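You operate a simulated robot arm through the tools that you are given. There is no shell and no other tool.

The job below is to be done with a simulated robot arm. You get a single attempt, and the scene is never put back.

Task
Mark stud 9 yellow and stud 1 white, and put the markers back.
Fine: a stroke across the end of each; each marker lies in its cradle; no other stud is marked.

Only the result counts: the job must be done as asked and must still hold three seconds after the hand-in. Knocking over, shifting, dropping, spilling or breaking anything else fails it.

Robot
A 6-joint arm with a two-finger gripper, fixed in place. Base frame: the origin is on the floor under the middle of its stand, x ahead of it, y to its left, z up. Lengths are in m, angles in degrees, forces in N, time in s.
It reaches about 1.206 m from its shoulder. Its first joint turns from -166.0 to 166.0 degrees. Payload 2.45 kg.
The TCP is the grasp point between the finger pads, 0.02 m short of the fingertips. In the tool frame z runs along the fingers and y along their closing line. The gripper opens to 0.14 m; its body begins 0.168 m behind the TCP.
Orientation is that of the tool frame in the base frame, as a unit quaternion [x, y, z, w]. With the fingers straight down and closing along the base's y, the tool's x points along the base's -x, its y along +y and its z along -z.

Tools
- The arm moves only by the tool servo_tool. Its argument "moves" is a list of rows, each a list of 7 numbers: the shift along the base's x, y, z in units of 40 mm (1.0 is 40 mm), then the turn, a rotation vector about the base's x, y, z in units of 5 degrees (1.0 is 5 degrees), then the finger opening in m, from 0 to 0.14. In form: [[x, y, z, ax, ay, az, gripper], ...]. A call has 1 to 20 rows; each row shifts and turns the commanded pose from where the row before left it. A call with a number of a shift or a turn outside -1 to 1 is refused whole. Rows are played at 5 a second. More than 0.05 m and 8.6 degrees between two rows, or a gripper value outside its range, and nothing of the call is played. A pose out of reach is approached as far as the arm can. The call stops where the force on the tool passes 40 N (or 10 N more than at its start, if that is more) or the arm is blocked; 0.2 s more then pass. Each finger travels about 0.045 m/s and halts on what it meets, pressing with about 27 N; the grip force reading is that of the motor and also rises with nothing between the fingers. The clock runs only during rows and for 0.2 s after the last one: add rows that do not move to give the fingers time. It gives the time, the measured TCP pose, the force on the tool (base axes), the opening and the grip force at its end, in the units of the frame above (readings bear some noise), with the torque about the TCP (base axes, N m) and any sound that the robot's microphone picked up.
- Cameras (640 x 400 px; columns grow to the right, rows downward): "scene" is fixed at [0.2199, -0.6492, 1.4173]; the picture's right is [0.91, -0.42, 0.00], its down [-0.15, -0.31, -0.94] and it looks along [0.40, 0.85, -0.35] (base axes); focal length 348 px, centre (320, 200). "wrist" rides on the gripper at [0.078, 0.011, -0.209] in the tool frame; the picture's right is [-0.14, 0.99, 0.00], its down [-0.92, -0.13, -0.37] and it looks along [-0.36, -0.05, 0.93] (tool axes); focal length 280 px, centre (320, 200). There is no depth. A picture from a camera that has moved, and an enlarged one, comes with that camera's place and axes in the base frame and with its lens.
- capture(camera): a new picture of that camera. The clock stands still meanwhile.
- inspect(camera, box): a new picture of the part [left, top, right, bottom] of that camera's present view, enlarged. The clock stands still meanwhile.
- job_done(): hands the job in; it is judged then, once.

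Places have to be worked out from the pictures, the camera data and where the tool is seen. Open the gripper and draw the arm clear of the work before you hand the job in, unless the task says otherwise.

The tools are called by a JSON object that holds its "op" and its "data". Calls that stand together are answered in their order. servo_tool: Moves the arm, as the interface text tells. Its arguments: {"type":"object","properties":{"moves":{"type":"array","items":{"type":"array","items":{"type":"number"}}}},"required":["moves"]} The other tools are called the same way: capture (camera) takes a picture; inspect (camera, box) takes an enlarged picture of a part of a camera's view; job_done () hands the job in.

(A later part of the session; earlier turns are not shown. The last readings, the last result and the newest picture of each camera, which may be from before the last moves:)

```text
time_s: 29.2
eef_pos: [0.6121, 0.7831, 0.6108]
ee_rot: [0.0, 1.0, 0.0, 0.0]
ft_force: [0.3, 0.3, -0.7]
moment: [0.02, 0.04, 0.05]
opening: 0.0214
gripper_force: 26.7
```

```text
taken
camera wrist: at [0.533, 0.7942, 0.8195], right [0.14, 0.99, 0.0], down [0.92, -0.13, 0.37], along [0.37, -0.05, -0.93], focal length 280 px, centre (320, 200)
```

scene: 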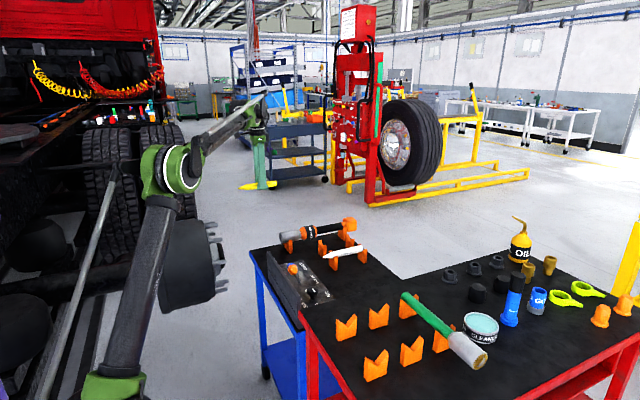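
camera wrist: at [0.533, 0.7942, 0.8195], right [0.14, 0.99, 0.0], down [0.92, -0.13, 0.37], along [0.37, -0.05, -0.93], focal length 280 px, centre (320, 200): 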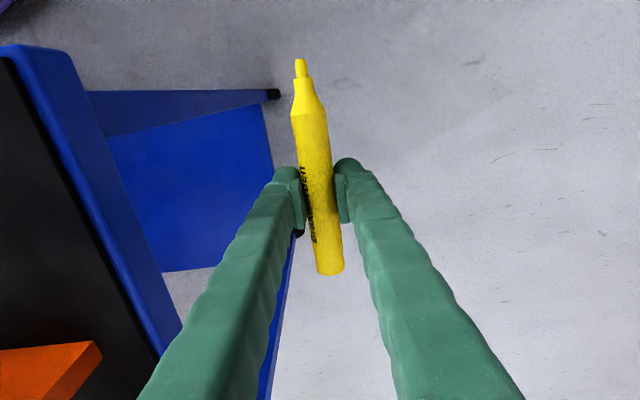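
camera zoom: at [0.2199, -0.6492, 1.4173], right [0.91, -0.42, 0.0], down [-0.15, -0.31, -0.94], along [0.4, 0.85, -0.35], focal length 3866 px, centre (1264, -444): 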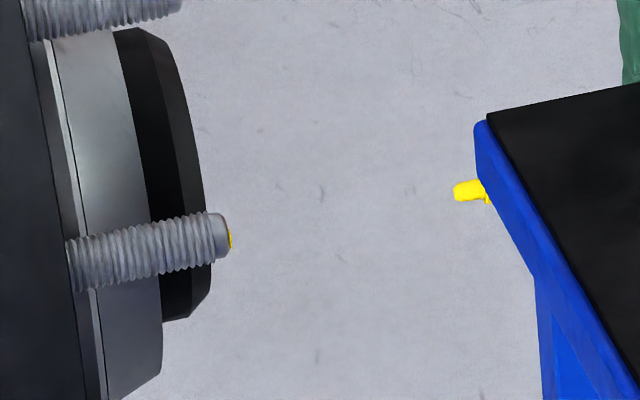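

Stud 9 carries the yellow stroke. I raise the marker clear and carry it back above its cradle.

{"op": "servo_tool", "data": {"moves": [[0, 0, 0.5, 0, 0, 0, 0], [0, 0, 1, 0, 0, 0, 0], [0, 0, 1, 0, 0, 0, 0], [0, 0, 1, 0, 0, 0, 0], [0, 0, 1, 0, 0, 0, 0], [0, 0, 1, 0, 0, 0, 0], [0, 0, 1, 0, 0, 0, 0], [0, 0, 1, 0, 0, 0, 0], [0, 0, 0.6, 0, 0, 0, 0], [0.3, -0.4, 0, 0, 0, 0, 0], [0.6, -0.8, 0, 0, 0, 0, 0], [0.6, -0.8, 0, 0, 0, 0, 0], [0.6, -0.8, 0, 0, 0, 0, 0], [0.6, -0.8, 0, 0, 0, 0, 0], [0.6, -0.8, 0, 0, 0, 0, 0], [0.6, -0.8, 0, 0, 0, 0, 0], [0.6, -0.8, 0, 0, 0, 0, 0], [0.5, -0.8, 0, 0, 0, 0, 0], [0, 0, 0, 0, 0, 0, 0]]}}

{"op": "inspect", "data": {"camera": "scene", "box": [280, 165, 380, 235]}}

{"op": "capture", "data": {"camera": "wrist"}}

```text
time_s: 33.2
eef_pos: [0.8112, 0.508, 0.9371]
ee_rot: [0.001, 1.0, 0.0, 0.0]
ft_force: [0.6, 0.2, -0.8]
moment: [0.0, 0.01, 0.0]
opening: 0.0215
gripper_force: 26.7
```

```text
5.71 times, centred on (330, 200) of scene
camera zoom: at [0.2199, -0.6492, 1.4173], right [0.91, -0.42, 0.0], down [-0.15, -0.31, -0.94], along [0.4, 0.85, -0.35], focal length 1988 px, centre (263, 200)
```

zoom: 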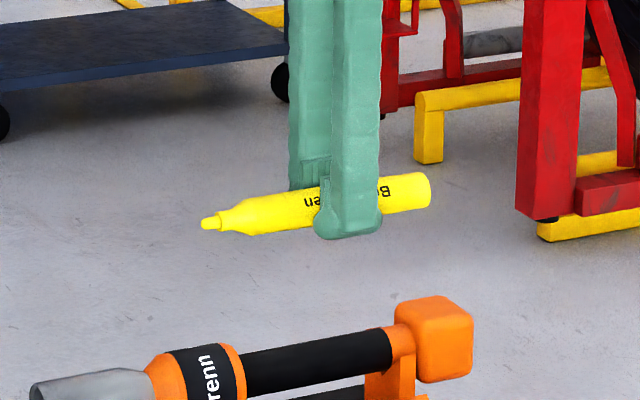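

```text
taken
camera wrist: at [0.733, 0.5195, 1.1463], right [0.14, 0.99, 0.0], down [0.92, -0.13, 0.37], along [0.37, -0.05, -0.93], focal length 280 px, centre (320, 200)
```

wrist: 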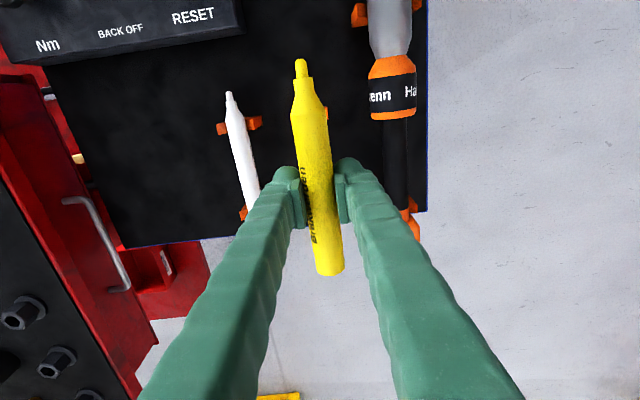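

The marker is level and in place above its cradle. I align to the original pick position (0.8195, 0.4996) and descend to just above seating height.

{"op": "servo_tool", "data": {"moves": [[0.2, -0.21, 0, 0, 0, 0, 0], [0, 0, -0.5, 0, 0, 0, 0], [0, 0, -1, 0, 0, 0, 0], [0, 0, -1, 0, 0, 0, 0], [0, 0, -1, 0, 0, 0, 0], [0, 0, -0.7, 0, 0, 0, 0], [0, 0, 0, 0, 0, 0, 0], [0, 0, 0, 0, 0, 0, 0]]}}

{"op": "inspect", "data": {"camera": "scene", "box": [295, 215, 375, 275]}}

{"op": "inspect", "data": {"camera": "wrist", "box": [220, 40, 420, 300]}}

```text
time_s: 35.0
eef_pos: [0.8184, 0.4997, 0.7685]
ee_rot: [0.001, 1.0, 0.0, 0.0]
ft_force: [0.6, -0.5, -0.6]
moment: [-0.01, -0.01, 0.02]
opening: 0.0216
gripper_force: 26.8
```

```text
6.67 times, centred on (335, 245) of scene
camera zoom: at [0.2199, -0.6492, 1.4173], right [0.91, -0.42, 0.0], down [-0.15, -0.31, -0.94], along [0.4, 0.85, -0.35], focal length 2319 px, centre (220, -100)
```

zoom: 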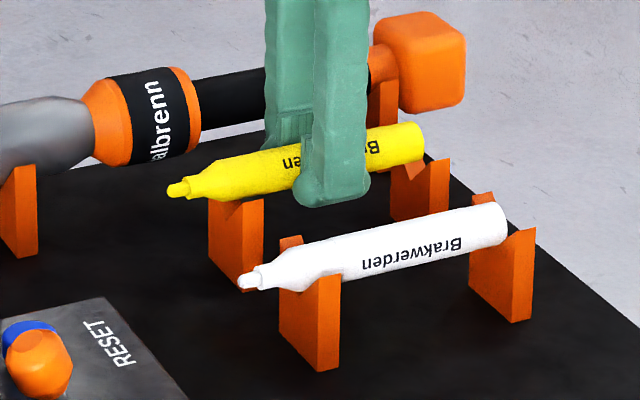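

```text
1.54 times, centred on (320, 170) of wrist
camera zoom: at [0.7398, 0.5105, 0.9778], right [0.14, 0.99, 0.0], down [0.92, -0.13, 0.37], along [0.37, -0.05, -0.93], focal length 431 px, centre (320, 246)
```

zoom: 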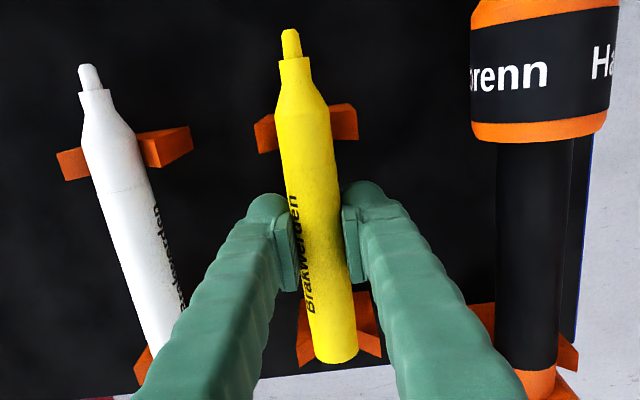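

The marker is centred above both V cradles. I go down 11 mm, then creep until the cradle takes the load.

{"op": "servo_tool", "data": {"moves": [[0, 0, -0.15, 0, 0, 0, 0], [0, 0, -0.12, 0, 0, 0, 0], [0, 0, 0, 0, 0, 0, 0]]}}

{"op": "servo_tool", "data": {"moves": [[0, 0, -0.03, 0, 0, 0, 0], [0, 0, -0.03, 0, 0, 0, 0], [0, 0, 0, 0, 0, 0, 0]]}}

{"op": "inspect", "data": {"camera": "scene", "box": [300, 220, 360, 265]}}

```text
time_s: 35.8
eef_pos: [0.8186, 0.5001, 0.7585]
ee_rot: [-0.001, 1.0, 0.0, 0.0]
ft_force: [0.7, -0.6, 4.2]
moment: [0.01, -0.36, -0.03]
opening: 0.0213
gripper_force: 27.3
```

```text
time_s: 36.6
eef_pos: [0.818, 0.4997, 0.7549]
ee_rot: [0.0, 1.0, 0.0, 0.0]
ft_force: [-1.8, 0.9, 11.1]
moment: [0.02, -0.01, 0.52]
opening: 0.021
gripper_force: 26.7
```

```text
8.89 times, centred on (330, 242) of scene
camera zoom: at [0.2199, -0.6492, 1.4173], right [0.91, -0.42, 0.0], down [-0.15, -0.31, -0.94], along [0.4, 0.85, -0.35], focal length 3092 px, centre (231, -178)
```

zoom: 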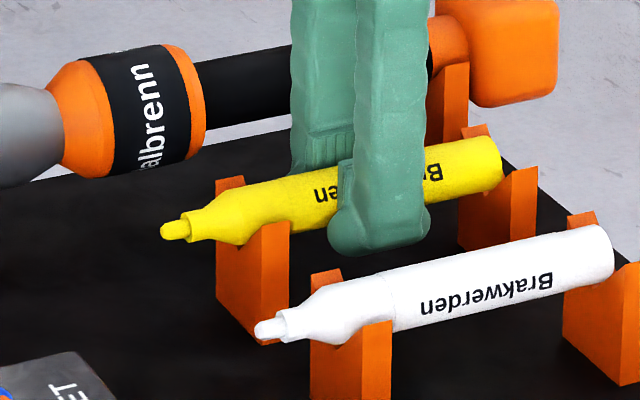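

The cradles take the load (11 N); the marker looks seated in both Vs. I relieve the pressure slightly and open the fingers.

{"op": "servo_tool", "data": {"moves": [[0, 0, 0.02, 0, 0, 0, 0], [0, 0, 0, 0, 0, 0, 0.025], [0, 0, 0, 0, 0, 0, 0.03], [0, 0, 0, 0, 0, 0, 0.04], [0, 0, 0, 0, 0, 0, 0.05], [0, 0, 0, 0, 0, 0, 0.06], [0, 0, 0, 0, 0, 0, 0.06], [0, 0, 0, 0, 0, 0, 0.06]]}}

{"op": "inspect", "data": {"camera": "scene", "box": [300, 220, 360, 265]}}

{"op": "capture", "data": {"camera": "wrist"}}

```text
time_s: 38.4
eef_pos: [0.8179, 0.5005, 0.7562]
ee_rot: [0.001, 1.0, 0.0, 0.0]
ft_force: [0.2, -0.5, 0.2]
moment: [-0.02, -0.01, 0.0]
opening: 0.0602
gripper_force: 0.0
```

```text
8.89 times, centred on (330, 242) of scene
camera zoom: at [0.2199, -0.6492, 1.4173], right [0.91, -0.42, 0.0], down [-0.15, -0.31, -0.94], along [0.4, 0.85, -0.35], focal length 3092 px, centre (231, -178)
```

zoom: 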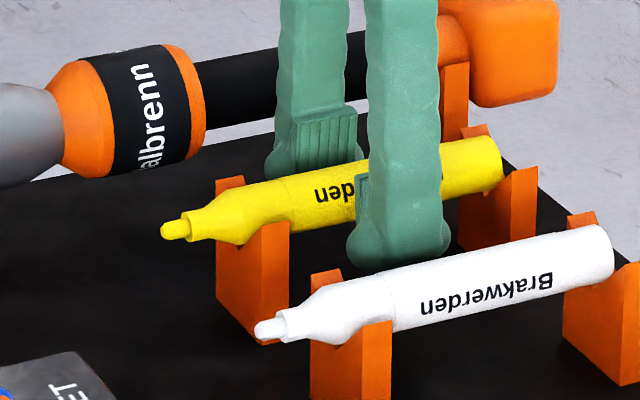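

```text
taken
camera wrist: at [0.7403, 0.5118, 0.9648], right [0.14, 0.99, 0.0], down [0.92, -0.13, 0.37], along [0.37, -0.05, -0.93], focal length 280 px, centre (320, 200)
```

wrist: 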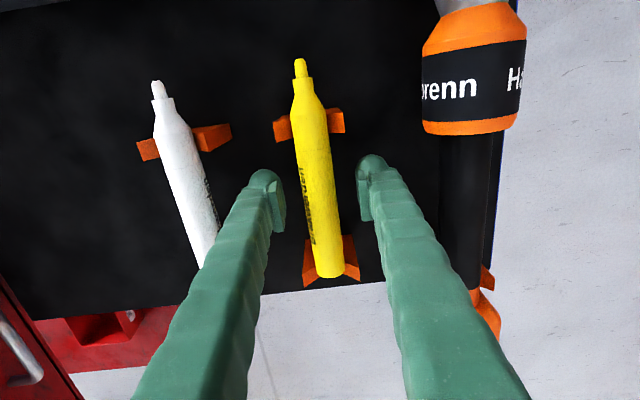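

The yellow marker rests in its cradle. I rise straight up and move over the white marker.

{"op": "servo_tool", "data": {"moves": [[0, 0, 0.5, 0, 0, 0, 0.06], [0, 0, 1, 0, 0, 0, 0.06], [0, 0, 1, 0, 0, 0, 0.06], [0, 0, 1, 0, 0, 0, 0.06], [0, -0.8, 0.2, 0, 0, 0, 0.06], [0, -0.8, 0, 0, 0, 0, 0.06], [0, -0.95, 0, 0, 0, 0, 0.06], [0, 0, 0, 0, 0, 0, 0.06], [0, 0, 0, 0, 0, 0, 0.06]]}}

{"op": "inspect", "data": {"camera": "wrist", "box": [220, 40, 440, 240]}}

{"op": "inspect", "data": {"camera": "scene", "box": [290, 210, 380, 275]}}

```text
time_s: 40.4
eef_pos: [0.8193, 0.399, 0.9024]
ee_rot: [0.0, 1.0, -0.001, 0.0]
ft_force: [0.1, 0.0, 0.2]
moment: [-0.02, 0.02, -0.01]
opening: 0.0602
gripper_force: 0.1
```

```text
2.00 times, centred on (330, 140) of wrist
camera zoom: at [0.7412, 0.4097, 1.1117], right [0.14, 0.99, 0.0], down [0.92, -0.13, 0.37], along [0.37, -0.05, -0.93], focal length 561 px, centre (300, 320)
```

zoom: 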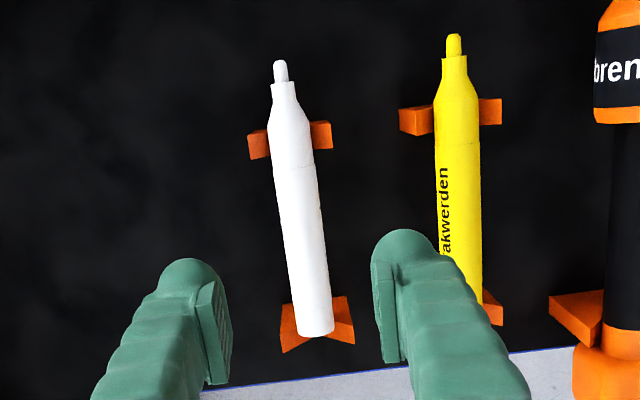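

```text
6.15 times, centred on (335, 242) of scene
camera zoom: at [0.2199, -0.6492, 1.4173], right [0.91, -0.42, 0.0], down [-0.15, -0.31, -0.94], along [0.4, 0.85, -0.35], focal length 2141 px, centre (228, -62)
```

zoom: 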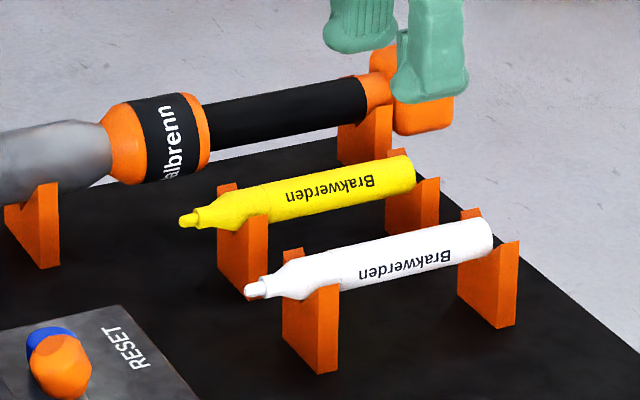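

The yellow marker lies cleanly in its cradle. The white marker's axis is at y≈0.4005, so I correct 1.5 mm in y and descend around it.

{"op": "servo_tool", "data": {"moves": [[0, 0.037, -0.3, 0, 0, 0, 0.06], [0, 0, -0.8, 0, 0, 0, 0.06], [0, 0, -0.8, 0, 0, 0, 0.06], [0, 0, -0.8, 0, 0, 0, 0.06], [0, 0, -0.6, 0, 0, 0, 0.06], [0, 0, 0, 0, 0, 0, 0.06], [0, 0, 0, 0, 0, 0, 0.06]]}}

{"op": "inspect", "data": {"camera": "wrist", "box": [220, 40, 440, 300]}}

{"op": "inspect", "data": {"camera": "scene", "box": [290, 210, 380, 275]}}

```text
time_s: 42.0
eef_pos: [0.821, 0.4004, 0.7722]
ee_rot: [0.0, 1.0, 0.0, 0.0]
ft_force: [0.4, 0.4, 0.1]
moment: [-0.03, -0.01, 0.0]
opening: 0.0601
gripper_force: 0.1
```

```text
1.54 times, centred on (330, 170) of wrist
camera zoom: at [0.7418, 0.4105, 0.9814], right [0.14, 0.99, 0.0], down [0.92, -0.13, 0.37], along [0.37, -0.05, -0.93], focal length 431 px, centre (305, 246)
```

zoom: 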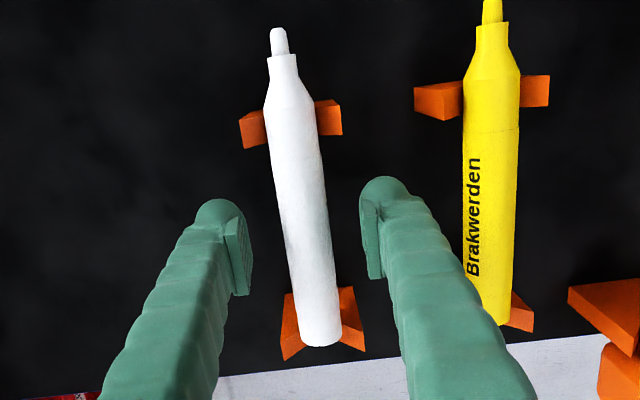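

```text
6.15 times, centred on (335, 242) of scene
camera zoom: at [0.2199, -0.6492, 1.4173], right [0.91, -0.42, 0.0], down [-0.15, -0.31, -0.94], along [0.4, 0.85, -0.35], focal length 2141 px, centre (228, -62)
```

zoom: 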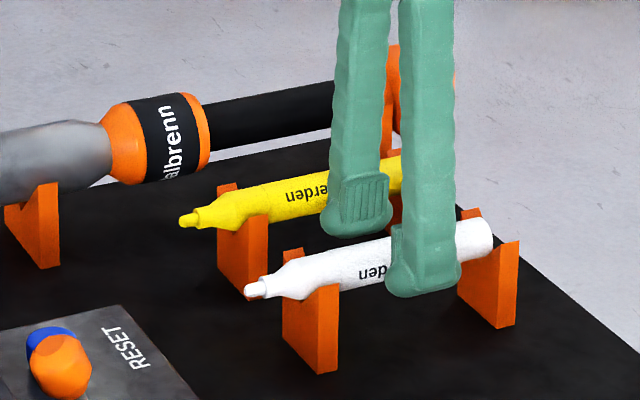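

Centred on the white marker. I lower the last 24 mm and close gently.

{"op": "servo_tool", "data": {"moves": [[0, 0, -0.3, 0, 0, 0, 0.06], [0, 0, -0.3, 0, 0, 0, 0.06], [0, 0, 0, 0, 0, 0, 0.06], [0, 0, 0, 0, 0, 0, 0.04], [0, 0, 0, 0, 0, 0, 0.03], [0, 0, 0, 0, 0, 0, 0.02], [0, 0, 0, 0, 0, 0, 0.0], [0, 0, 0, 0, 0, 0, 0.0], [0, 0, 0, 0, 0, 0, 0.0], [0, 0, 0, 0, 0, 0, 0.0]]}}

{"op": "inspect", "data": {"camera": "wrist", "box": [220, 40, 440, 300]}}

{"op": "inspect", "data": {"camera": "scene", "box": [290, 210, 380, 275]}}

```text
time_s: 44.2
eef_pos: [0.8192, 0.3992, 0.7488]
ee_rot: [0.0, 1.0, 0.0, -0.001]
ft_force: [0.2, -0.2, -0.2]
moment: [-0.02, 0.03, 0.03]
opening: 0.0203
gripper_force: 26.5
```

```text
1.54 times, centred on (330, 170) of wrist
camera zoom: at [0.7412, 0.4111, 0.9571], right [0.14, 0.99, 0.0], down [0.92, -0.13, 0.37], along [0.37, -0.05, -0.93], focal length 431 px, centre (305, 246)
```

zoom: 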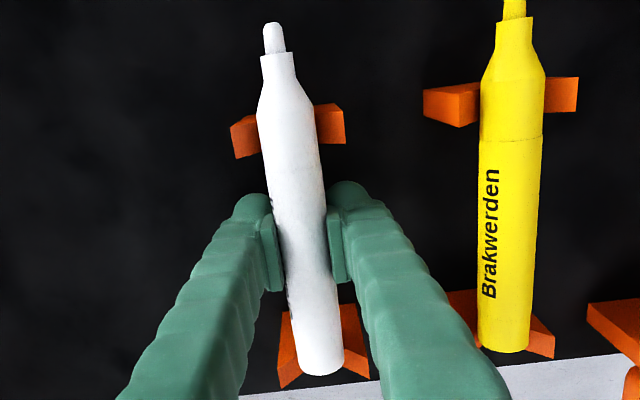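

```text
6.15 times, centred on (335, 242) of scene
camera zoom: at [0.2199, -0.6492, 1.4173], right [0.91, -0.42, 0.0], down [-0.15, -0.31, -0.94], along [0.4, 0.85, -0.35], focal length 2141 px, centre (228, -62)
```

zoom: 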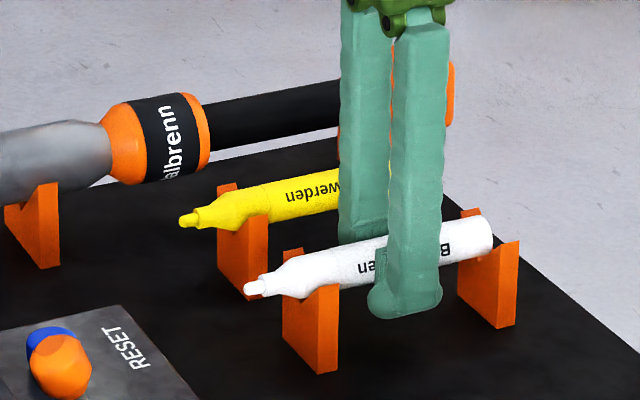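

Gripped at 0.020 m again. I lift the white marker straight up, slowly at first.

{"op": "servo_tool", "data": {"moves": [[0, 0, 0.1, 0, 0, 0, 0], [0, 0, 0.2, 0, 0, 0, 0], [0, 0, 0.3, 0, 0, 0, 0], [0, 0, 0.5, 0, 0, 0, 0], [0, 0, 0.9, 0, 0, 0, 0], [0, 0, 1, 0, 0, 0, 0], [0, 0, 1, 0, 0, 0, 0], [0, 0, 1, 0, 0, 0, 0], [0, 0, 0, 0, 0, 0, 0]]}}

{"op": "inspect", "data": {"camera": "wrist", "box": [220, 40, 440, 300]}}

{"op": "inspect", "data": {"camera": "scene", "box": [290, 175, 380, 265]}}

```text
time_s: 46.2
eef_pos: [0.8186, 0.3998, 0.9473]
ee_rot: [0.001, 1.0, 0.0, 0.0]
ft_force: [0.2, 0.8, -0.2]
moment: [0.0, 0.0, -0.01]
opening: 0.0202
gripper_force: 27.2
```

```text
1.54 times, centred on (330, 170) of wrist
camera zoom: at [0.7401, 0.4111, 1.1561], right [0.14, 0.99, 0.0], down [0.92, -0.13, 0.37], along [0.37, -0.05, -0.93], focal length 431 px, centre (305, 246)
```

zoom: 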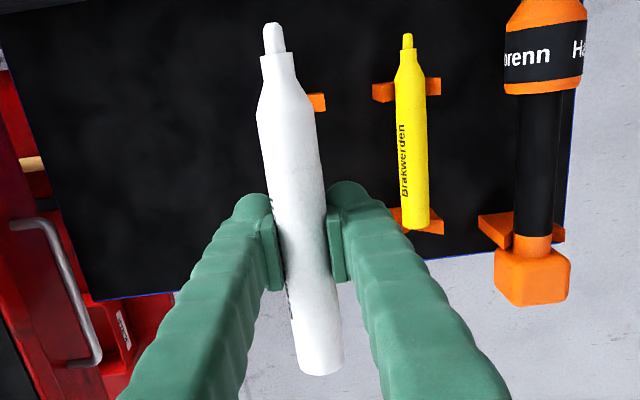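

```text
4.44 times, centred on (335, 220) of scene
camera zoom: at [0.2199, -0.6492, 1.4173], right [0.91, -0.42, 0.0], down [-0.15, -0.31, -0.94], along [0.4, 0.85, -0.35], focal length 1546 px, centre (253, 111)
```

zoom: 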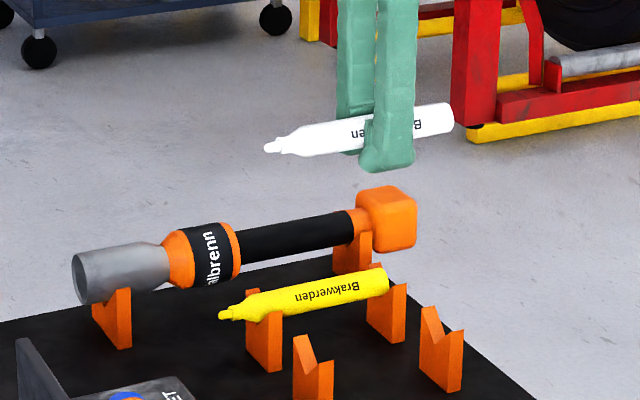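

No roll this time (opening 0.0202), tip ≈0.100 m ahead of the TCP. I carry it back to the hub, toward stud 1 with ~5 cm of standoff.

{"op": "servo_tool", "data": {"moves": [[-0.25, 0.44, 0, 0, 0, 0, 0], [-0.5, 0.887, 0, 0, 0, 0, 0], [-0.5, 0.887, 0, 0, 0, 0, 0], [-0.5, 0.887, 0, 0, 0, 0, 0], [-0.5, 0.887, 0, 0, 0, 0, 0], [-0.5, 0.887, 0, 0, 0, 0, 0], [-0.5, 0.887, 0, 0, 0, 0, 0], [-0.5, 0.887, 0, 0, 0, 0, 0], [-0.5, 0.887, 0, 0, 0, 0, 0], [-0.5, 0.887, 0, 0, 0, 0, 0], [-0.5, 0.887, 0, 0, 0, 0, 0], [-0.2, 0.44, 0, 0, 0, 0, 0], [0, 0, 0, 0, 0, 0, 0]]}}

{"op": "servo_tool", "data": {"moves": [[-0.125, 0.6625, -0.6, 0, 0, 0, 0], [-0.125, 0.6625, -0.6, 0, 0, 0, 0], [-0.125, 0.6625, -0.6, 0, 0, 0, 0], [-0.125, 0.6625, -0.6, 0, 0, 0, 0], [-0.125, 0.6625, -0.6, 0, 0, 0, 0], [-0.125, 0.6625, -0.6, 0, 0, 0, 0], [0, 0, 0, 0, 0, 0, 0], [0, 0, 0, 0, 0, 0, 0]]}}

{"op": "capture", "data": {"camera": "wrist"}}

{"op": "capture", "data": {"camera": "scene"}}

```text
time_s: 49.0
eef_pos: [0.5995, 0.7915, 0.9472]
ee_rot: [0.001, 1.0, 0.0, 0.0]
ft_force: [1.3, -0.8, -0.4]
moment: [0.01, -0.02, -0.01]
opening: 0.0199
gripper_force: 27.5
```

```text
time_s: 50.8
eef_pos: [0.5665, 0.9495, 0.8033]
ee_rot: [0.0, 1.0, -0.001, -0.001]
ft_force: [0.2, -0.1, -0.3]
moment: [-0.02, 0.03, 0.0]
opening: 0.02
gripper_force: 27.1
```

```text
taken
camera wrist: at [0.4894, 0.9605, 1.0121], right [0.14, 0.99, 0.0], down [0.92, -0.13, 0.37], along [0.37, -0.05, -0.93], focal length 280 px, centre (320, 200)
```

wrist: 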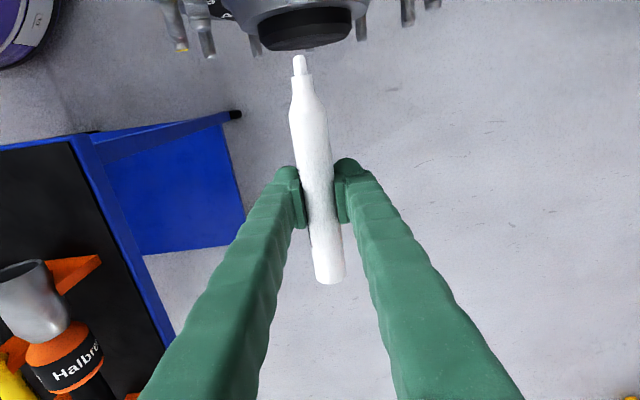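

```text
taken
```

scene: 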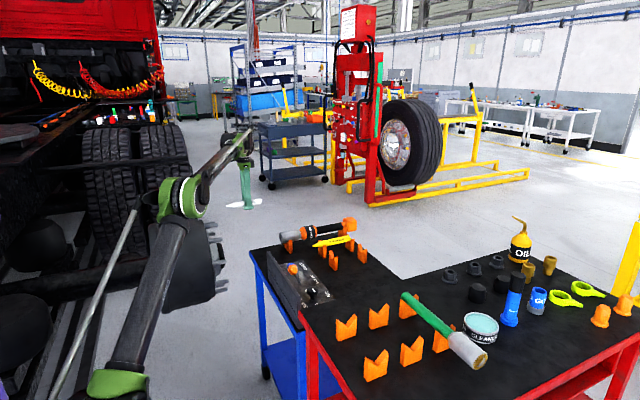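

Pose reached. I lower to stud 1's height, keeping the 5 cm standoff.

{"op": "servo_tool", "data": {"moves": [[0, 0, -0.5, 0, 0, 0, 0], [0, 0, -0.5, 0, 0, 0, 0], [0, 0, -0.5, 0, 0, 0, 0], [0, 0, -0.5, 0, 0, 0, 0], [0, 0, 0, 0, 0, 0, 0], [0, 0, 0, 0, 0, 0, 0]]}}

{"op": "inspect", "data": {"camera": "wrist", "box": [260, 0, 400, 90]}}

{"op": "inspect", "data": {"camera": "scene", "box": [195, 210, 250, 250]}}

```text
time_s: 52.2
eef_pos: [0.5694, 0.9493, 0.7246]
ee_rot: [0.001, 1.0, 0.0, 0.0]
ft_force: [0.4, 0.6, -0.2]
moment: [0.02, 0.03, 0.01]
opening: 0.0201
gripper_force: 27.6
```

```text
4.44 times, centred on (330, 45) of wrist
camera zoom: at [0.4919, 0.9605, 0.9329], right [0.14, 0.99, 0.0], down [0.92, -0.13, 0.37], along [0.37, -0.05, -0.93], focal length 1246 px, centre (276, 889)
```

zoom: 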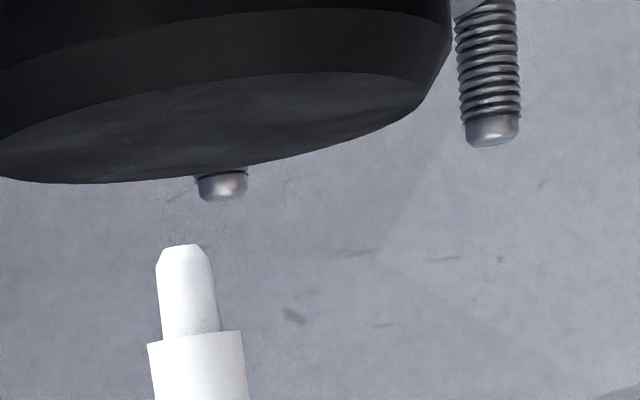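

```text
10.00 times, centred on (222, 230) of scene
camera zoom: at [0.2199, -0.6492, 1.4173], right [0.91, -0.42, 0.0], down [-0.15, -0.31, -0.94], along [0.4, 0.85, -0.35], focal length 3479 px, centre (1295, -100)
```

zoom: 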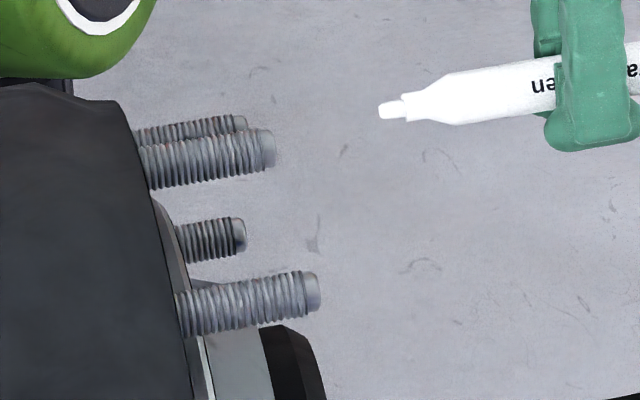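

Stud 1's end is at scene-zoom (266,149) and the white tip sits ≈9 mm higher than its axis. I lower 9 mm and approach to ~19 mm short.

{"op": "servo_tool", "data": {"moves": [[0, 0, -0.225, 0, 0, 0, 0], [-0.4, 0, 0, 0, 0, 0, 0], [-0.42, 0, 0, 0, 0, 0, 0], [0, 0, 0, 0, 0, 0, 0], [0, 0, 0, 0, 0, 0, 0]]}}

{"op": "inspect", "data": {"camera": "wrist", "box": [270, 0, 390, 80]}}

{"op": "inspect", "data": {"camera": "scene", "box": [205, 208, 245, 238]}}

```text
time_s: 53.4
eef_pos: [0.536, 0.95, 0.7145]
ee_rot: [0.0, 1.0, 0.0, 0.0]
ft_force: [-0.2, 0.4, -0.8]
moment: [-0.01, 0.02, 0.02]
opening: 0.0202
gripper_force: 26.2
```

```text
5.00 times, centred on (330, 40) of wrist
camera zoom: at [0.4587, 0.9612, 0.9231], right [0.14, 0.99, 0.0], down [0.92, -0.13, 0.37], along [0.37, -0.05, -0.93], focal length 1402 px, centre (270, 1000)
```

zoom: 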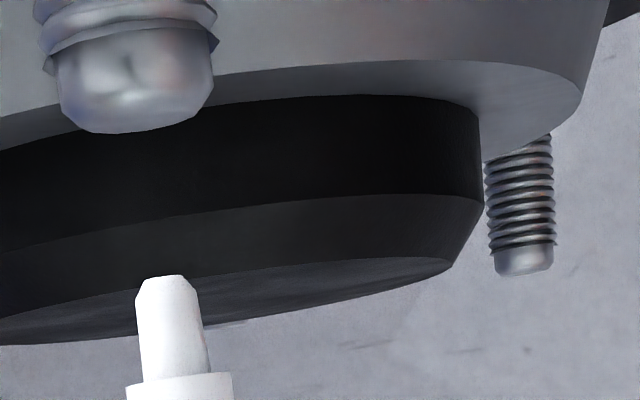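

```text
13.33 times, centred on (225, 223) of scene
camera zoom: at [0.2199, -0.6492, 1.4173], right [0.91, -0.42, 0.0], down [-0.15, -0.31, -0.94], along [0.4, 0.85, -0.35], focal length 4639 px, centre (1587, -107)
```

zoom: 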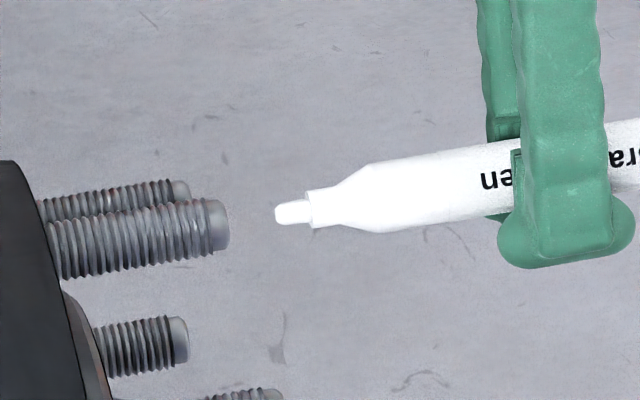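

Height and y line up with stud 1 (within ~1 mm); gap ≈19–20 mm. I offset 6 mm to -y for the stroke start and close most of the gap.

{"op": "servo_tool", "data": {"moves": [[0, -0.15, 0, 0, 0, 0, 0], [-0.12, 0, 0, 0, 0, 0, 0], [-0.12, 0, 0, 0, 0, 0, 0], [-0.11, 0, 0, 0, 0, 0, 0], [0, 0, 0, 0, 0, 0, 0], [0, 0, 0, 0, 0, 0, 0]]}}

{"op": "inspect", "data": {"camera": "wrist", "box": [270, 10, 360, 70]}}

{"op": "inspect", "data": {"camera": "scene", "box": [208, 212, 238, 234]}}

```text
time_s: 54.8
eef_pos: [0.5232, 0.9445, 0.7133]
ee_rot: [-0.001, 1.0, 0.0, 0.0]
ft_force: [0.0, -0.3, -0.8]
moment: [0.03, 0.02, -0.05]
opening: 0.02
gripper_force: 26.9
```

```text
6.67 times, centred on (315, 40) of wrist
camera zoom: at [0.4449, 0.9546, 0.9231], right [0.14, 0.99, 0.0], down [0.92, -0.13, 0.37], along [0.37, -0.05, -0.93], focal length 1869 px, centre (353, 1267)
```

zoom: 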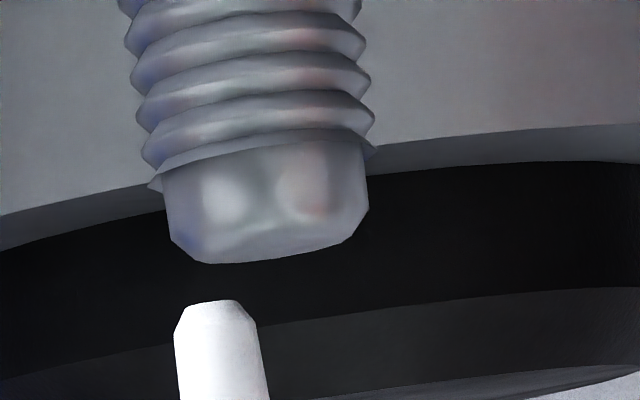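

```text
16.00 times, centred on (223, 223) of scene
camera zoom: at [0.2199, -0.6492, 1.4173], right [0.91, -0.42, 0.0], down [-0.15, -0.31, -0.94], along [0.4, 0.85, -0.35], focal length 5566 px, centre (1872, -168)
```

zoom: 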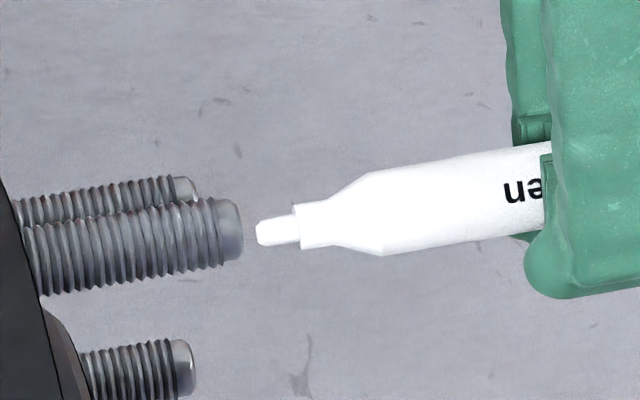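

Alignment still good, gap ≈6 mm. I creep forward 1 mm at a time.

{"op": "servo_tool", "data": {"moves": [[-0.025, 0, 0, 0, 0, 0, 0], [-0.025, 0, 0, 0, 0, 0, 0], [-0.025, 0, 0, 0, 0, 0, 0], [-0.025, 0, 0, 0, 0, 0, 0], [0, 0, 0, 0, 0, 0, 0]]}}

{"op": "inspect", "data": {"camera": "scene", "box": [208, 212, 238, 234]}}

```text
time_s: 56.0
eef_pos: [0.5199, 0.9438, 0.7133]
ee_rot: [0.0, 1.0, 0.0, 0.0]
ft_force: [0.0, 0.2, -0.8]
moment: [0.03, -0.01, -0.03]
opening: 0.0201
gripper_force: 27.1
```

```text
16.00 times, centred on (223, 223) of scene
camera zoom: at [0.2199, -0.6492, 1.4173], right [0.91, -0.42, 0.0], down [-0.15, -0.31, -0.94], along [0.4, 0.85, -0.35], focal length 5566 px, centre (1872, -168)
```

zoom: 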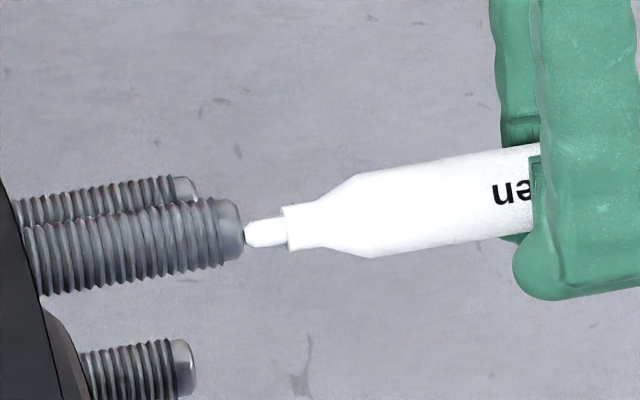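

Nearly touching, no force yet. Two more small steps.

{"op": "servo_tool", "data": {"moves": [[-0.0125, 0, 0, 0, 0, 0, 0], [-0.0125, 0, 0, 0, 0, 0, 0], [0, 0, 0, 0, 0, 0, 0]]}}

```text
time_s: 56.8
eef_pos: [0.5186, 0.9434, 0.713]
ee_rot: [0.001, 1.0, 0.0, 0.0]
ft_force: [1.4, 0.4, -0.6]
moment: [-0.01, -0.01, -0.04]
opening: 0.0199
gripper_force: 27.6
```

{"op": "servo_tool", "data": {"moves": [[-0.0125, 0, 0, 0, 0, 0, 0], [0, 0, 0, 0, 0, 0, 0]]}}

```text
time_s: 57.4
eef_pos: [0.5185, 0.9447, 0.7143]
ee_rot: [0.0, 1.0, 0.0, 0.0]
ft_force: [1.9, -1.3, 0.8]
moment: [0.02, 0.06, 0.05]
opening: 0.0199
gripper_force: 27.1
```

The force is just starting to build (~2 N). One more half-millimetre for a reliable contact.

{"op": "servo_tool", "data": {"moves": [[-0.0125, 0, 0, 0, 0, 0, 0], [0, 0, 0, 0, 0, 0, 0]]}}

{"op": "inspect", "data": {"camera": "wrist", "box": [270, 10, 360, 70]}}

```text
time_s: 58.0
eef_pos: [0.518, 0.9441, 0.7153]
ee_rot: [0.0, 1.0, 0.0, 0.0]
ft_force: [4.4, -1.9, -1.4]
moment: [0.03, -0.01, 0.09]
opening: 0.0199
gripper_force: 26.8
```

```text
6.67 times, centred on (315, 40) of wrist
camera zoom: at [0.4401, 0.9547, 0.9234], right [0.14, 0.99, 0.0], down [0.92, -0.13, 0.37], along [0.37, -0.05, -0.93], focal length 1869 px, centre (353, 1267)
```

zoom: 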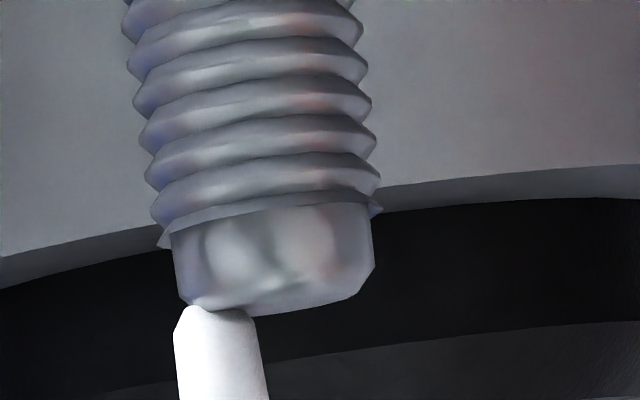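

Contact is confirmed (4.4 N). I sweep across to the +y side.

{"op": "servo_tool", "data": {"moves": [[0, 0.04, 0, 0, 0, 0, 0], [0, 0.05, 0, 0, 0, 0, 0], [0, 0.05, 0, 0, 0, 0, 0], [0, 0.05, 0, 0, 0, 0, 0], [0, 0, 0, 0, 0, 0, 0]]}}

{"op": "servo_tool", "data": {"moves": [[0, 0.05, 0, 0, 0, 0, 0], [0, 0.05, 0, 0, 0, 0, 0], [0, 0.05, 0, 0, 0, 0, 0], [0, 0, 0, 0, 0, 0, 0]]}}

{"op": "inspect", "data": {"camera": "wrist", "box": [270, 10, 360, 70]}}

{"op": "inspect", "data": {"camera": "scene", "box": [208, 212, 238, 234]}}

```text
time_s: 59.2
eef_pos: [0.5199, 0.951, 0.7145]
ee_rot: [0.0, 1.0, 0.0, 0.0]
ft_force: [15.2, -2.2, -0.7]
moment: [0.01, 0.16, 0.31]
opening: 0.0201
gripper_force: 27.4
```

```text
time_s: 60.2
eef_pos: [0.5168, 0.9568, 0.7145]
ee_rot: [0.0, 1.0, 0.0, 0.0]
ft_force: [12.3, 3.2, -0.4]
moment: [-0.01, 0.18, -0.3]
opening: 0.0199
gripper_force: 27.3
```

```text
6.67 times, centred on (315, 40) of wrist
camera zoom: at [0.4395, 0.9682, 0.923], right [0.14, 0.99, 0.0], down [0.92, -0.13, 0.37], along [0.37, -0.05, -0.93], focal length 1869 px, centre (353, 1267)
```

zoom: 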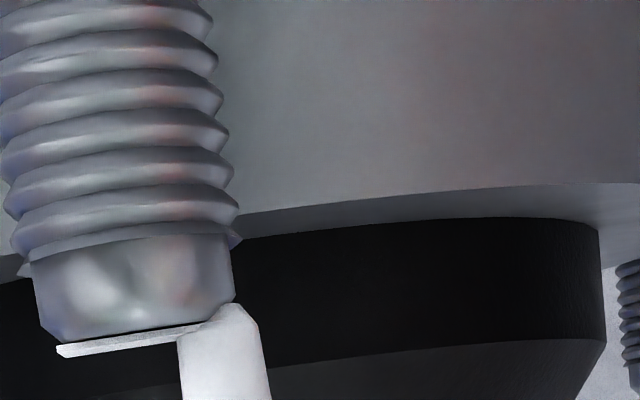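

```text
16.00 times, centred on (223, 223) of scene
camera zoom: at [0.2199, -0.6492, 1.4173], right [0.91, -0.42, 0.0], down [-0.15, -0.31, -0.94], along [0.4, 0.85, -0.35], focal length 5566 px, centre (1872, -168)
```

zoom: 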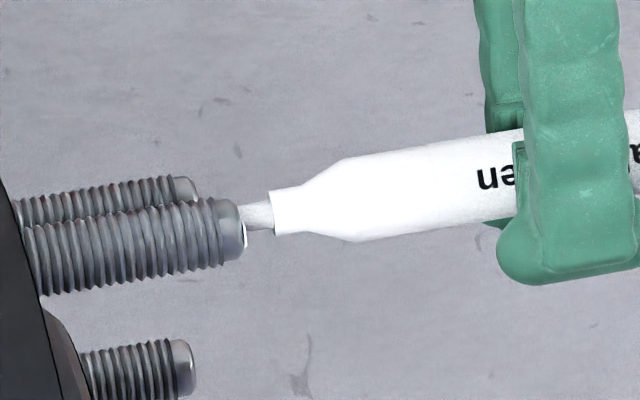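

A white stroke has appeared across the face. I sweep back over it to the -y edge as I did with stud 9.

{"op": "servo_tool", "data": {"moves": [[0, -0.05, 0, 0, 0, 0, 0], [0, -0.05, 0, 0, 0, 0, 0], [0, -0.05, 0, 0, 0, 0, 0], [0, -0.05, 0, 0, 0, 0, 0], [0, -0.05, 0, 0, 0, 0, 0], [0, -0.05, 0, 0, 0, 0, 0], [0, -0.05, 0, 0, 0, 0, 0], [0, -0.05, 0, 0, 0, 0, 0], [0, 0, 0, 0, 0, 0, 0]]}}

{"op": "inspect", "data": {"camera": "wrist", "box": [270, 10, 360, 70]}}

```text
time_s: 62.2
eef_pos: [0.517, 0.9412, 0.7149]
ee_rot: [0.0, 1.0, 0.0, 0.0]
ft_force: [-0.4, -0.1, -1.3]
moment: [0.02, 0.01, 0.01]
opening: 0.0199
gripper_force: 26.5
```

```text
6.67 times, centred on (315, 40) of wrist
camera zoom: at [0.439, 0.9528, 0.9243], right [0.14, 0.99, 0.0], down [0.92, -0.13, 0.37], along [0.37, -0.05, -0.93], focal length 1869 px, centre (353, 1267)
```

zoom: 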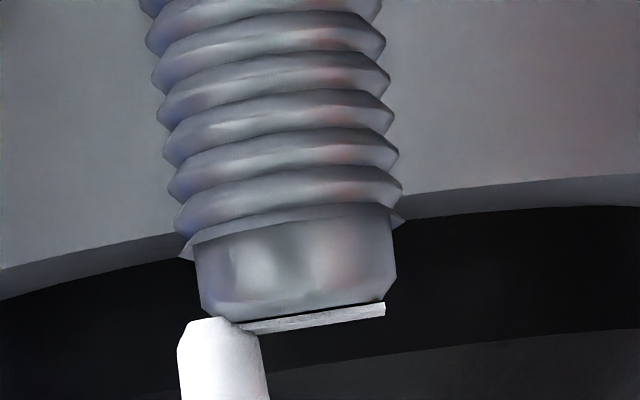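

The white stroke spans stud 1's end. I retract straight back in +x, then raise clear.

{"op": "servo_tool", "data": {"moves": [[0.2, 0, 0, 0, 0, 0, 0], [0.5, 0, 0, 0, 0, 0, 0], [0.7, 0, 0, 0, 0, 0, 0], [0, 0, 0, 0, 0, 0, 0], [0, 0, 0, 0, 0, 0, 0]]}}

{"op": "inspect", "data": {"camera": "scene", "box": [195, 210, 260, 275]}}

{"op": "capture", "data": {"camera": "wrist"}}

```text
time_s: 63.4
eef_pos: [0.5734, 0.9407, 0.7143]
ee_rot: [0.0, 1.0, 0.0, 0.0]
ft_force: [0.5, -1.1, -0.2]
moment: [0.03, -0.01, -0.01]
opening: 0.0202
gripper_force: 26.6
```

```text
6.15 times, centred on (228, 242) of scene
camera zoom: at [0.2199, -0.6492, 1.4173], right [0.91, -0.42, 0.0], down [-0.15, -0.31, -0.94], along [0.4, 0.85, -0.35], focal length 2141 px, centre (889, -62)
```

zoom: 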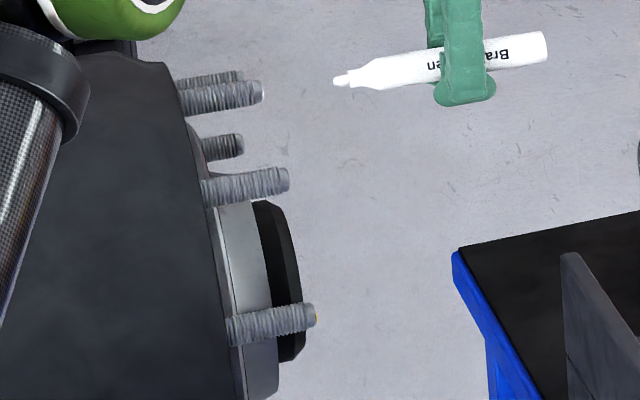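

```text
taken
camera wrist: at [0.4944, 0.9527, 0.924], right [0.14, 0.99, 0.0], down [0.92, -0.13, 0.37], along [0.37, -0.05, -0.93], focal length 280 px, centre (320, 200)
```

wrist: 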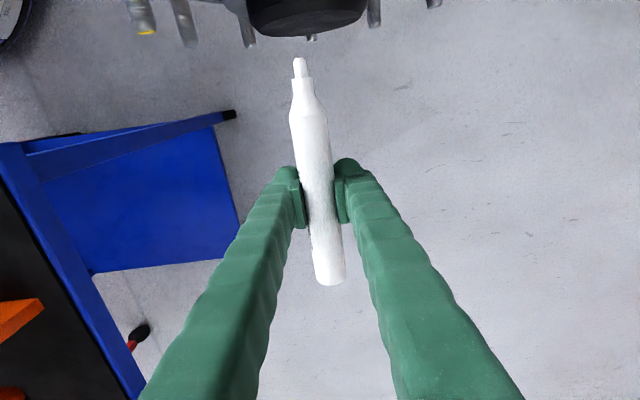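

Now the return: rise, then carry the white marker back above its cradle.

{"op": "servo_tool", "data": {"moves": [[0, 0, 0.5, 0, 0, 0, 0], [0, 0, 1, 0, 0, 0, 0], [0, 0, 1, 0, 0, 0, 0], [0.13, -0.75, 0.68, 0, 0, 0, 0], [0.13, -0.75, 0.68, 0, 0, 0, 0], [0.13, -0.75, 0.68, 0, 0, 0, 0], [0.13, -0.75, 0.68, 0, 0, 0, 0], [0.13, -0.75, 0.68, 0, 0, 0, 0], [0.5, -0.887, 0, 0, 0, 0, 0], [0.5, -0.887, 0, 0, 0, 0, 0], [0.5, -0.887, 0, 0, 0, 0, 0], [0.5, -0.887, 0, 0, 0, 0, 0], [0.5, -0.887, 0, 0, 0, 0, 0], [0.5, -0.887, 0, 0, 0, 0, 0], [0.5, -0.887, 0, 0, 0, 0, 0], [0.5, -0.887, 0, 0, 0, 0, 0], [0.5, -0.887, 0, 0, 0, 0, 0], [0.5, -0.887, 0, 0, 0, 0, 0], [0.4, -0.7, 0, 0, 0, 0, 0], [0, 0, 0, 0, 0, 0, 0]]}}

{"op": "inspect", "data": {"camera": "wrist", "box": [220, 40, 440, 300]}}

{"op": "inspect", "data": {"camera": "scene", "box": [290, 175, 380, 265]}}

```text
time_s: 67.6
eef_pos: [0.8143, 0.4083, 0.95]
ee_rot: [0.0, 1.0, 0.0, 0.0]
ft_force: [-0.2, 0.4, -0.5]
moment: [-0.01, 0.03, -0.01]
opening: 0.0202
gripper_force: 27.3
```

```text
1.54 times, centred on (330, 170) of wrist
camera zoom: at [0.7365, 0.4191, 1.1589], right [0.14, 0.99, 0.0], down [0.92, -0.13, 0.37], along [0.37, -0.05, -0.93], focal length 431 px, centre (305, 246)
```

zoom: 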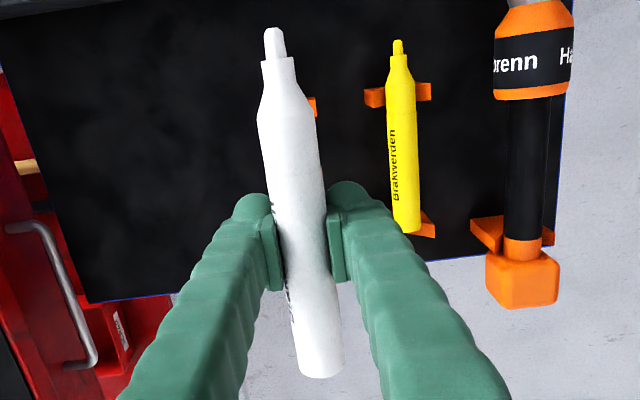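

```text
4.44 times, centred on (335, 220) of scene
camera zoom: at [0.2199, -0.6492, 1.4173], right [0.91, -0.42, 0.0], down [-0.15, -0.31, -0.94], along [0.4, 0.85, -0.35], focal length 1546 px, centre (253, 111)
```

zoom: 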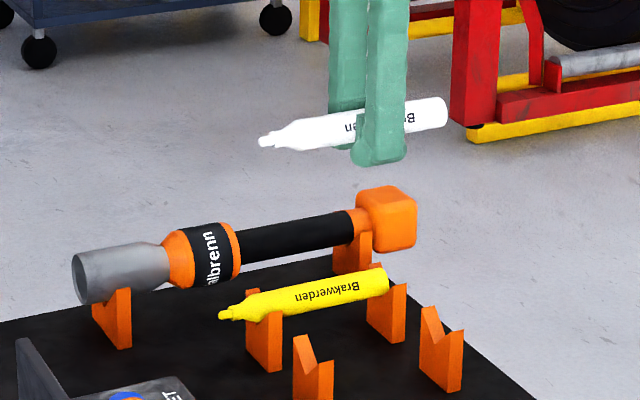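

The grip is unchanged. I align with the white cradle (0.8188, 0.3998) and descend to ~15 mm above seating.

{"op": "servo_tool", "data": {"moves": [[0.11, -0.2125, 0, 0, 0, 0, 0], [0, 0, -0.5, 0, 0, 0, 0], [0, 0, -1, 0, 0, 0, 0], [0, 0, -1, 0, 0, 0, 0], [0, 0, -1, 0, 0, 0, 0], [0, 0, -0.8, 0, 0, 0, 0], [0, 0, -0.3, 0, 0, 0, 0], [0, 0, 0, 0, 0, 0, 0], [0, 0, 0, 0, 0, 0, 0]]}}

{"op": "inspect", "data": {"camera": "wrist", "box": [220, 40, 440, 300]}}

{"op": "inspect", "data": {"camera": "scene", "box": [300, 220, 370, 275]}}

```text
time_s: 69.6
eef_pos: [0.8197, 0.3997, 0.766]
ee_rot: [0.0, 1.0, 0.001, 0.0]
ft_force: [0.3, 0.2, -1.1]
moment: [0.03, 0.0, -0.03]
opening: 0.0203
gripper_force: 26.9
```

```text
1.54 times, centred on (330, 170) of wrist
camera zoom: at [0.742, 0.4101, 0.976], right [0.14, 0.99, 0.0], down [0.92, -0.13, 0.37], along [0.37, -0.05, -0.93], focal length 431 px, centre (305, 246)
```

zoom: 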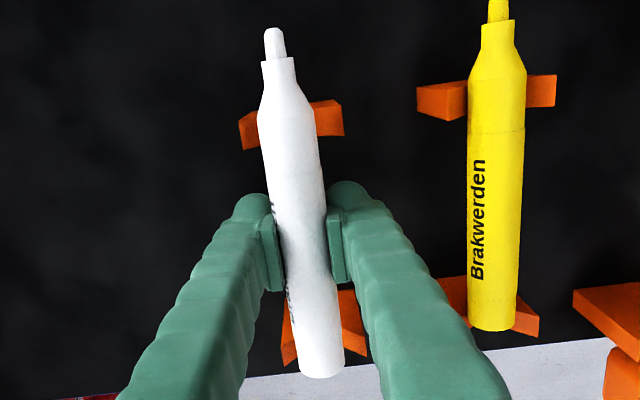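

```text
7.27 times, centred on (335, 248) of scene
camera zoom: at [0.2199, -0.6492, 1.4173], right [0.91, -0.42, 0.0], down [-0.15, -0.31, -0.94], along [0.4, 0.85, -0.35], focal length 2530 px, centre (211, -146)
```

zoom: 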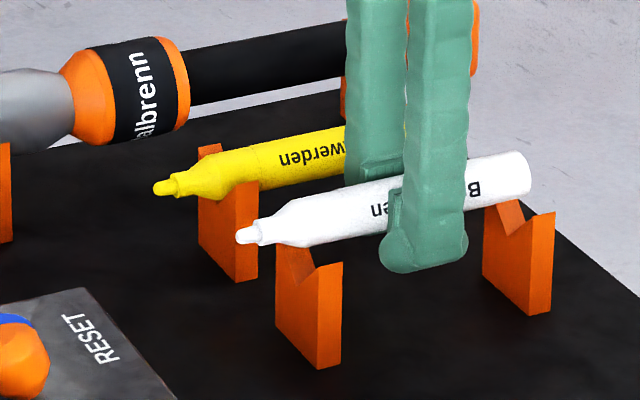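

Centred over the V cradles. I lower in small steps until the cradle takes the load.

{"op": "servo_tool", "data": {"moves": [[0, 0, -0.15, 0, 0, 0, 0], [0, 0, -0.15, 0, 0, 0, 0], [0, 0, -0.05, 0, 0, 0, 0], [0, 0, 0, 0, 0, 0, 0]]}}

{"op": "servo_tool", "data": {"moves": [[0, 0, -0.025, 0, 0, 0, 0], [0, 0, -0.025, 0, 0, 0, 0], [0, 0, 0, 0, 0, 0, 0]]}}

{"op": "inspect", "data": {"camera": "scene", "box": [300, 220, 370, 275]}}

```text
time_s: 70.6
eef_pos: [0.8199, 0.4005, 0.7531]
ee_rot: [0.0, 1.0, 0.0, 0.0]
ft_force: [-0.7, 0.4, -0.4]
moment: [0.0, 0.03, 0.01]
opening: 0.02
gripper_force: 26.8
```

```text
time_s: 71.4
eef_pos: [0.8206, 0.3999, 0.7521]
ee_rot: [0.0, 1.0, 0.001, 0.0]
ft_force: [0.0, -0.2, -0.5]
moment: [0.0, 0.04, -0.01]
opening: 0.0201
gripper_force: 27.1
```

```text
7.27 times, centred on (335, 248) of scene
camera zoom: at [0.2199, -0.6492, 1.4173], right [0.91, -0.42, 0.0], down [-0.15, -0.31, -0.94], along [0.4, 0.85, -0.35], focal length 2530 px, centre (211, -146)
```

zoom: 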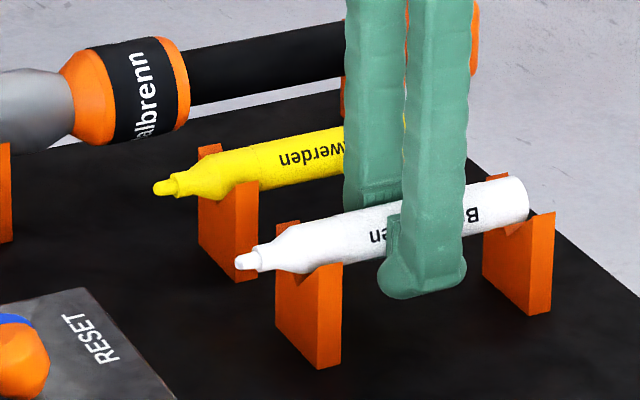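

No load yet. I continue down in 1 mm steps.

{"op": "servo_tool", "data": {"moves": [[0, 0, -0.025, 0, 0, 0, 0], [0, 0, -0.025, 0, 0, 0, 0], [0, 0, 0, 0, 0, 0, 0]]}}

```text
time_s: 72.2
eef_pos: [0.8202, 0.3993, 0.7479]
ee_rot: [0.0, 1.0, 0.0, 0.0]
ft_force: [-0.4, -0.4, -0.2]
moment: [-0.02, 0.0, 0.0]
opening: 0.0198
gripper_force: 26.6
```

{"op": "servo_tool", "data": {"moves": [[0, 0, -0.025, 0, 0, 0, 0], [0, 0, 0, 0, 0, 0, 0]]}}

{"op": "inspect", "data": {"camera": "scene", "box": [300, 230, 360, 275]}}

```text
time_s: 72.8
eef_pos: [0.82, 0.4002, 0.7476]
ee_rot: [0.0, 1.0, 0.0, 0.0]
ft_force: [0.2, -0.4, -1.0]
moment: [0.0, -0.02, 0.02]
opening: 0.0201
gripper_force: 27.0
```

```text
8.89 times, centred on (330, 252) of scene
camera zoom: at [0.2199, -0.6492, 1.4173], right [0.91, -0.42, 0.0], down [-0.15, -0.31, -0.94], along [0.4, 0.85, -0.35], focal length 3092 px, centre (231, -267)
```

zoom: 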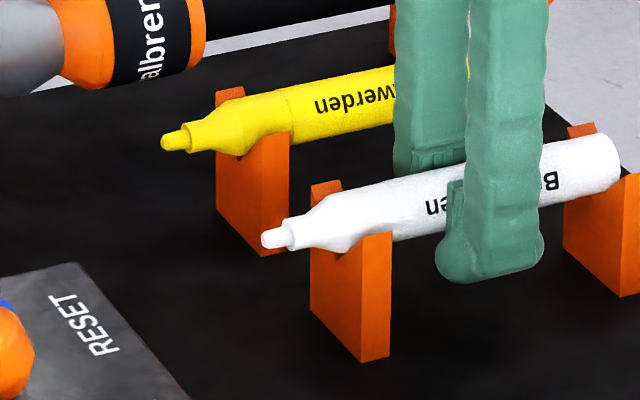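

Visually it's within a millimetre of seated. I go on with small steps until contact registers.

{"op": "servo_tool", "data": {"moves": [[0, 0, -0.025, 0, 0, 0, 0], [0, 0, 0, 0, 0, 0, 0]]}}

```text
time_s: 73.4
eef_pos: [0.8199, 0.3996, 0.7459]
ee_rot: [-0.001, 1.0, -0.001, 0.0]
ft_force: [1.6, 5.8, 7.9]
moment: [-0.08, 0.06, -0.08]
opening: 0.0197
gripper_force: 27.3
```

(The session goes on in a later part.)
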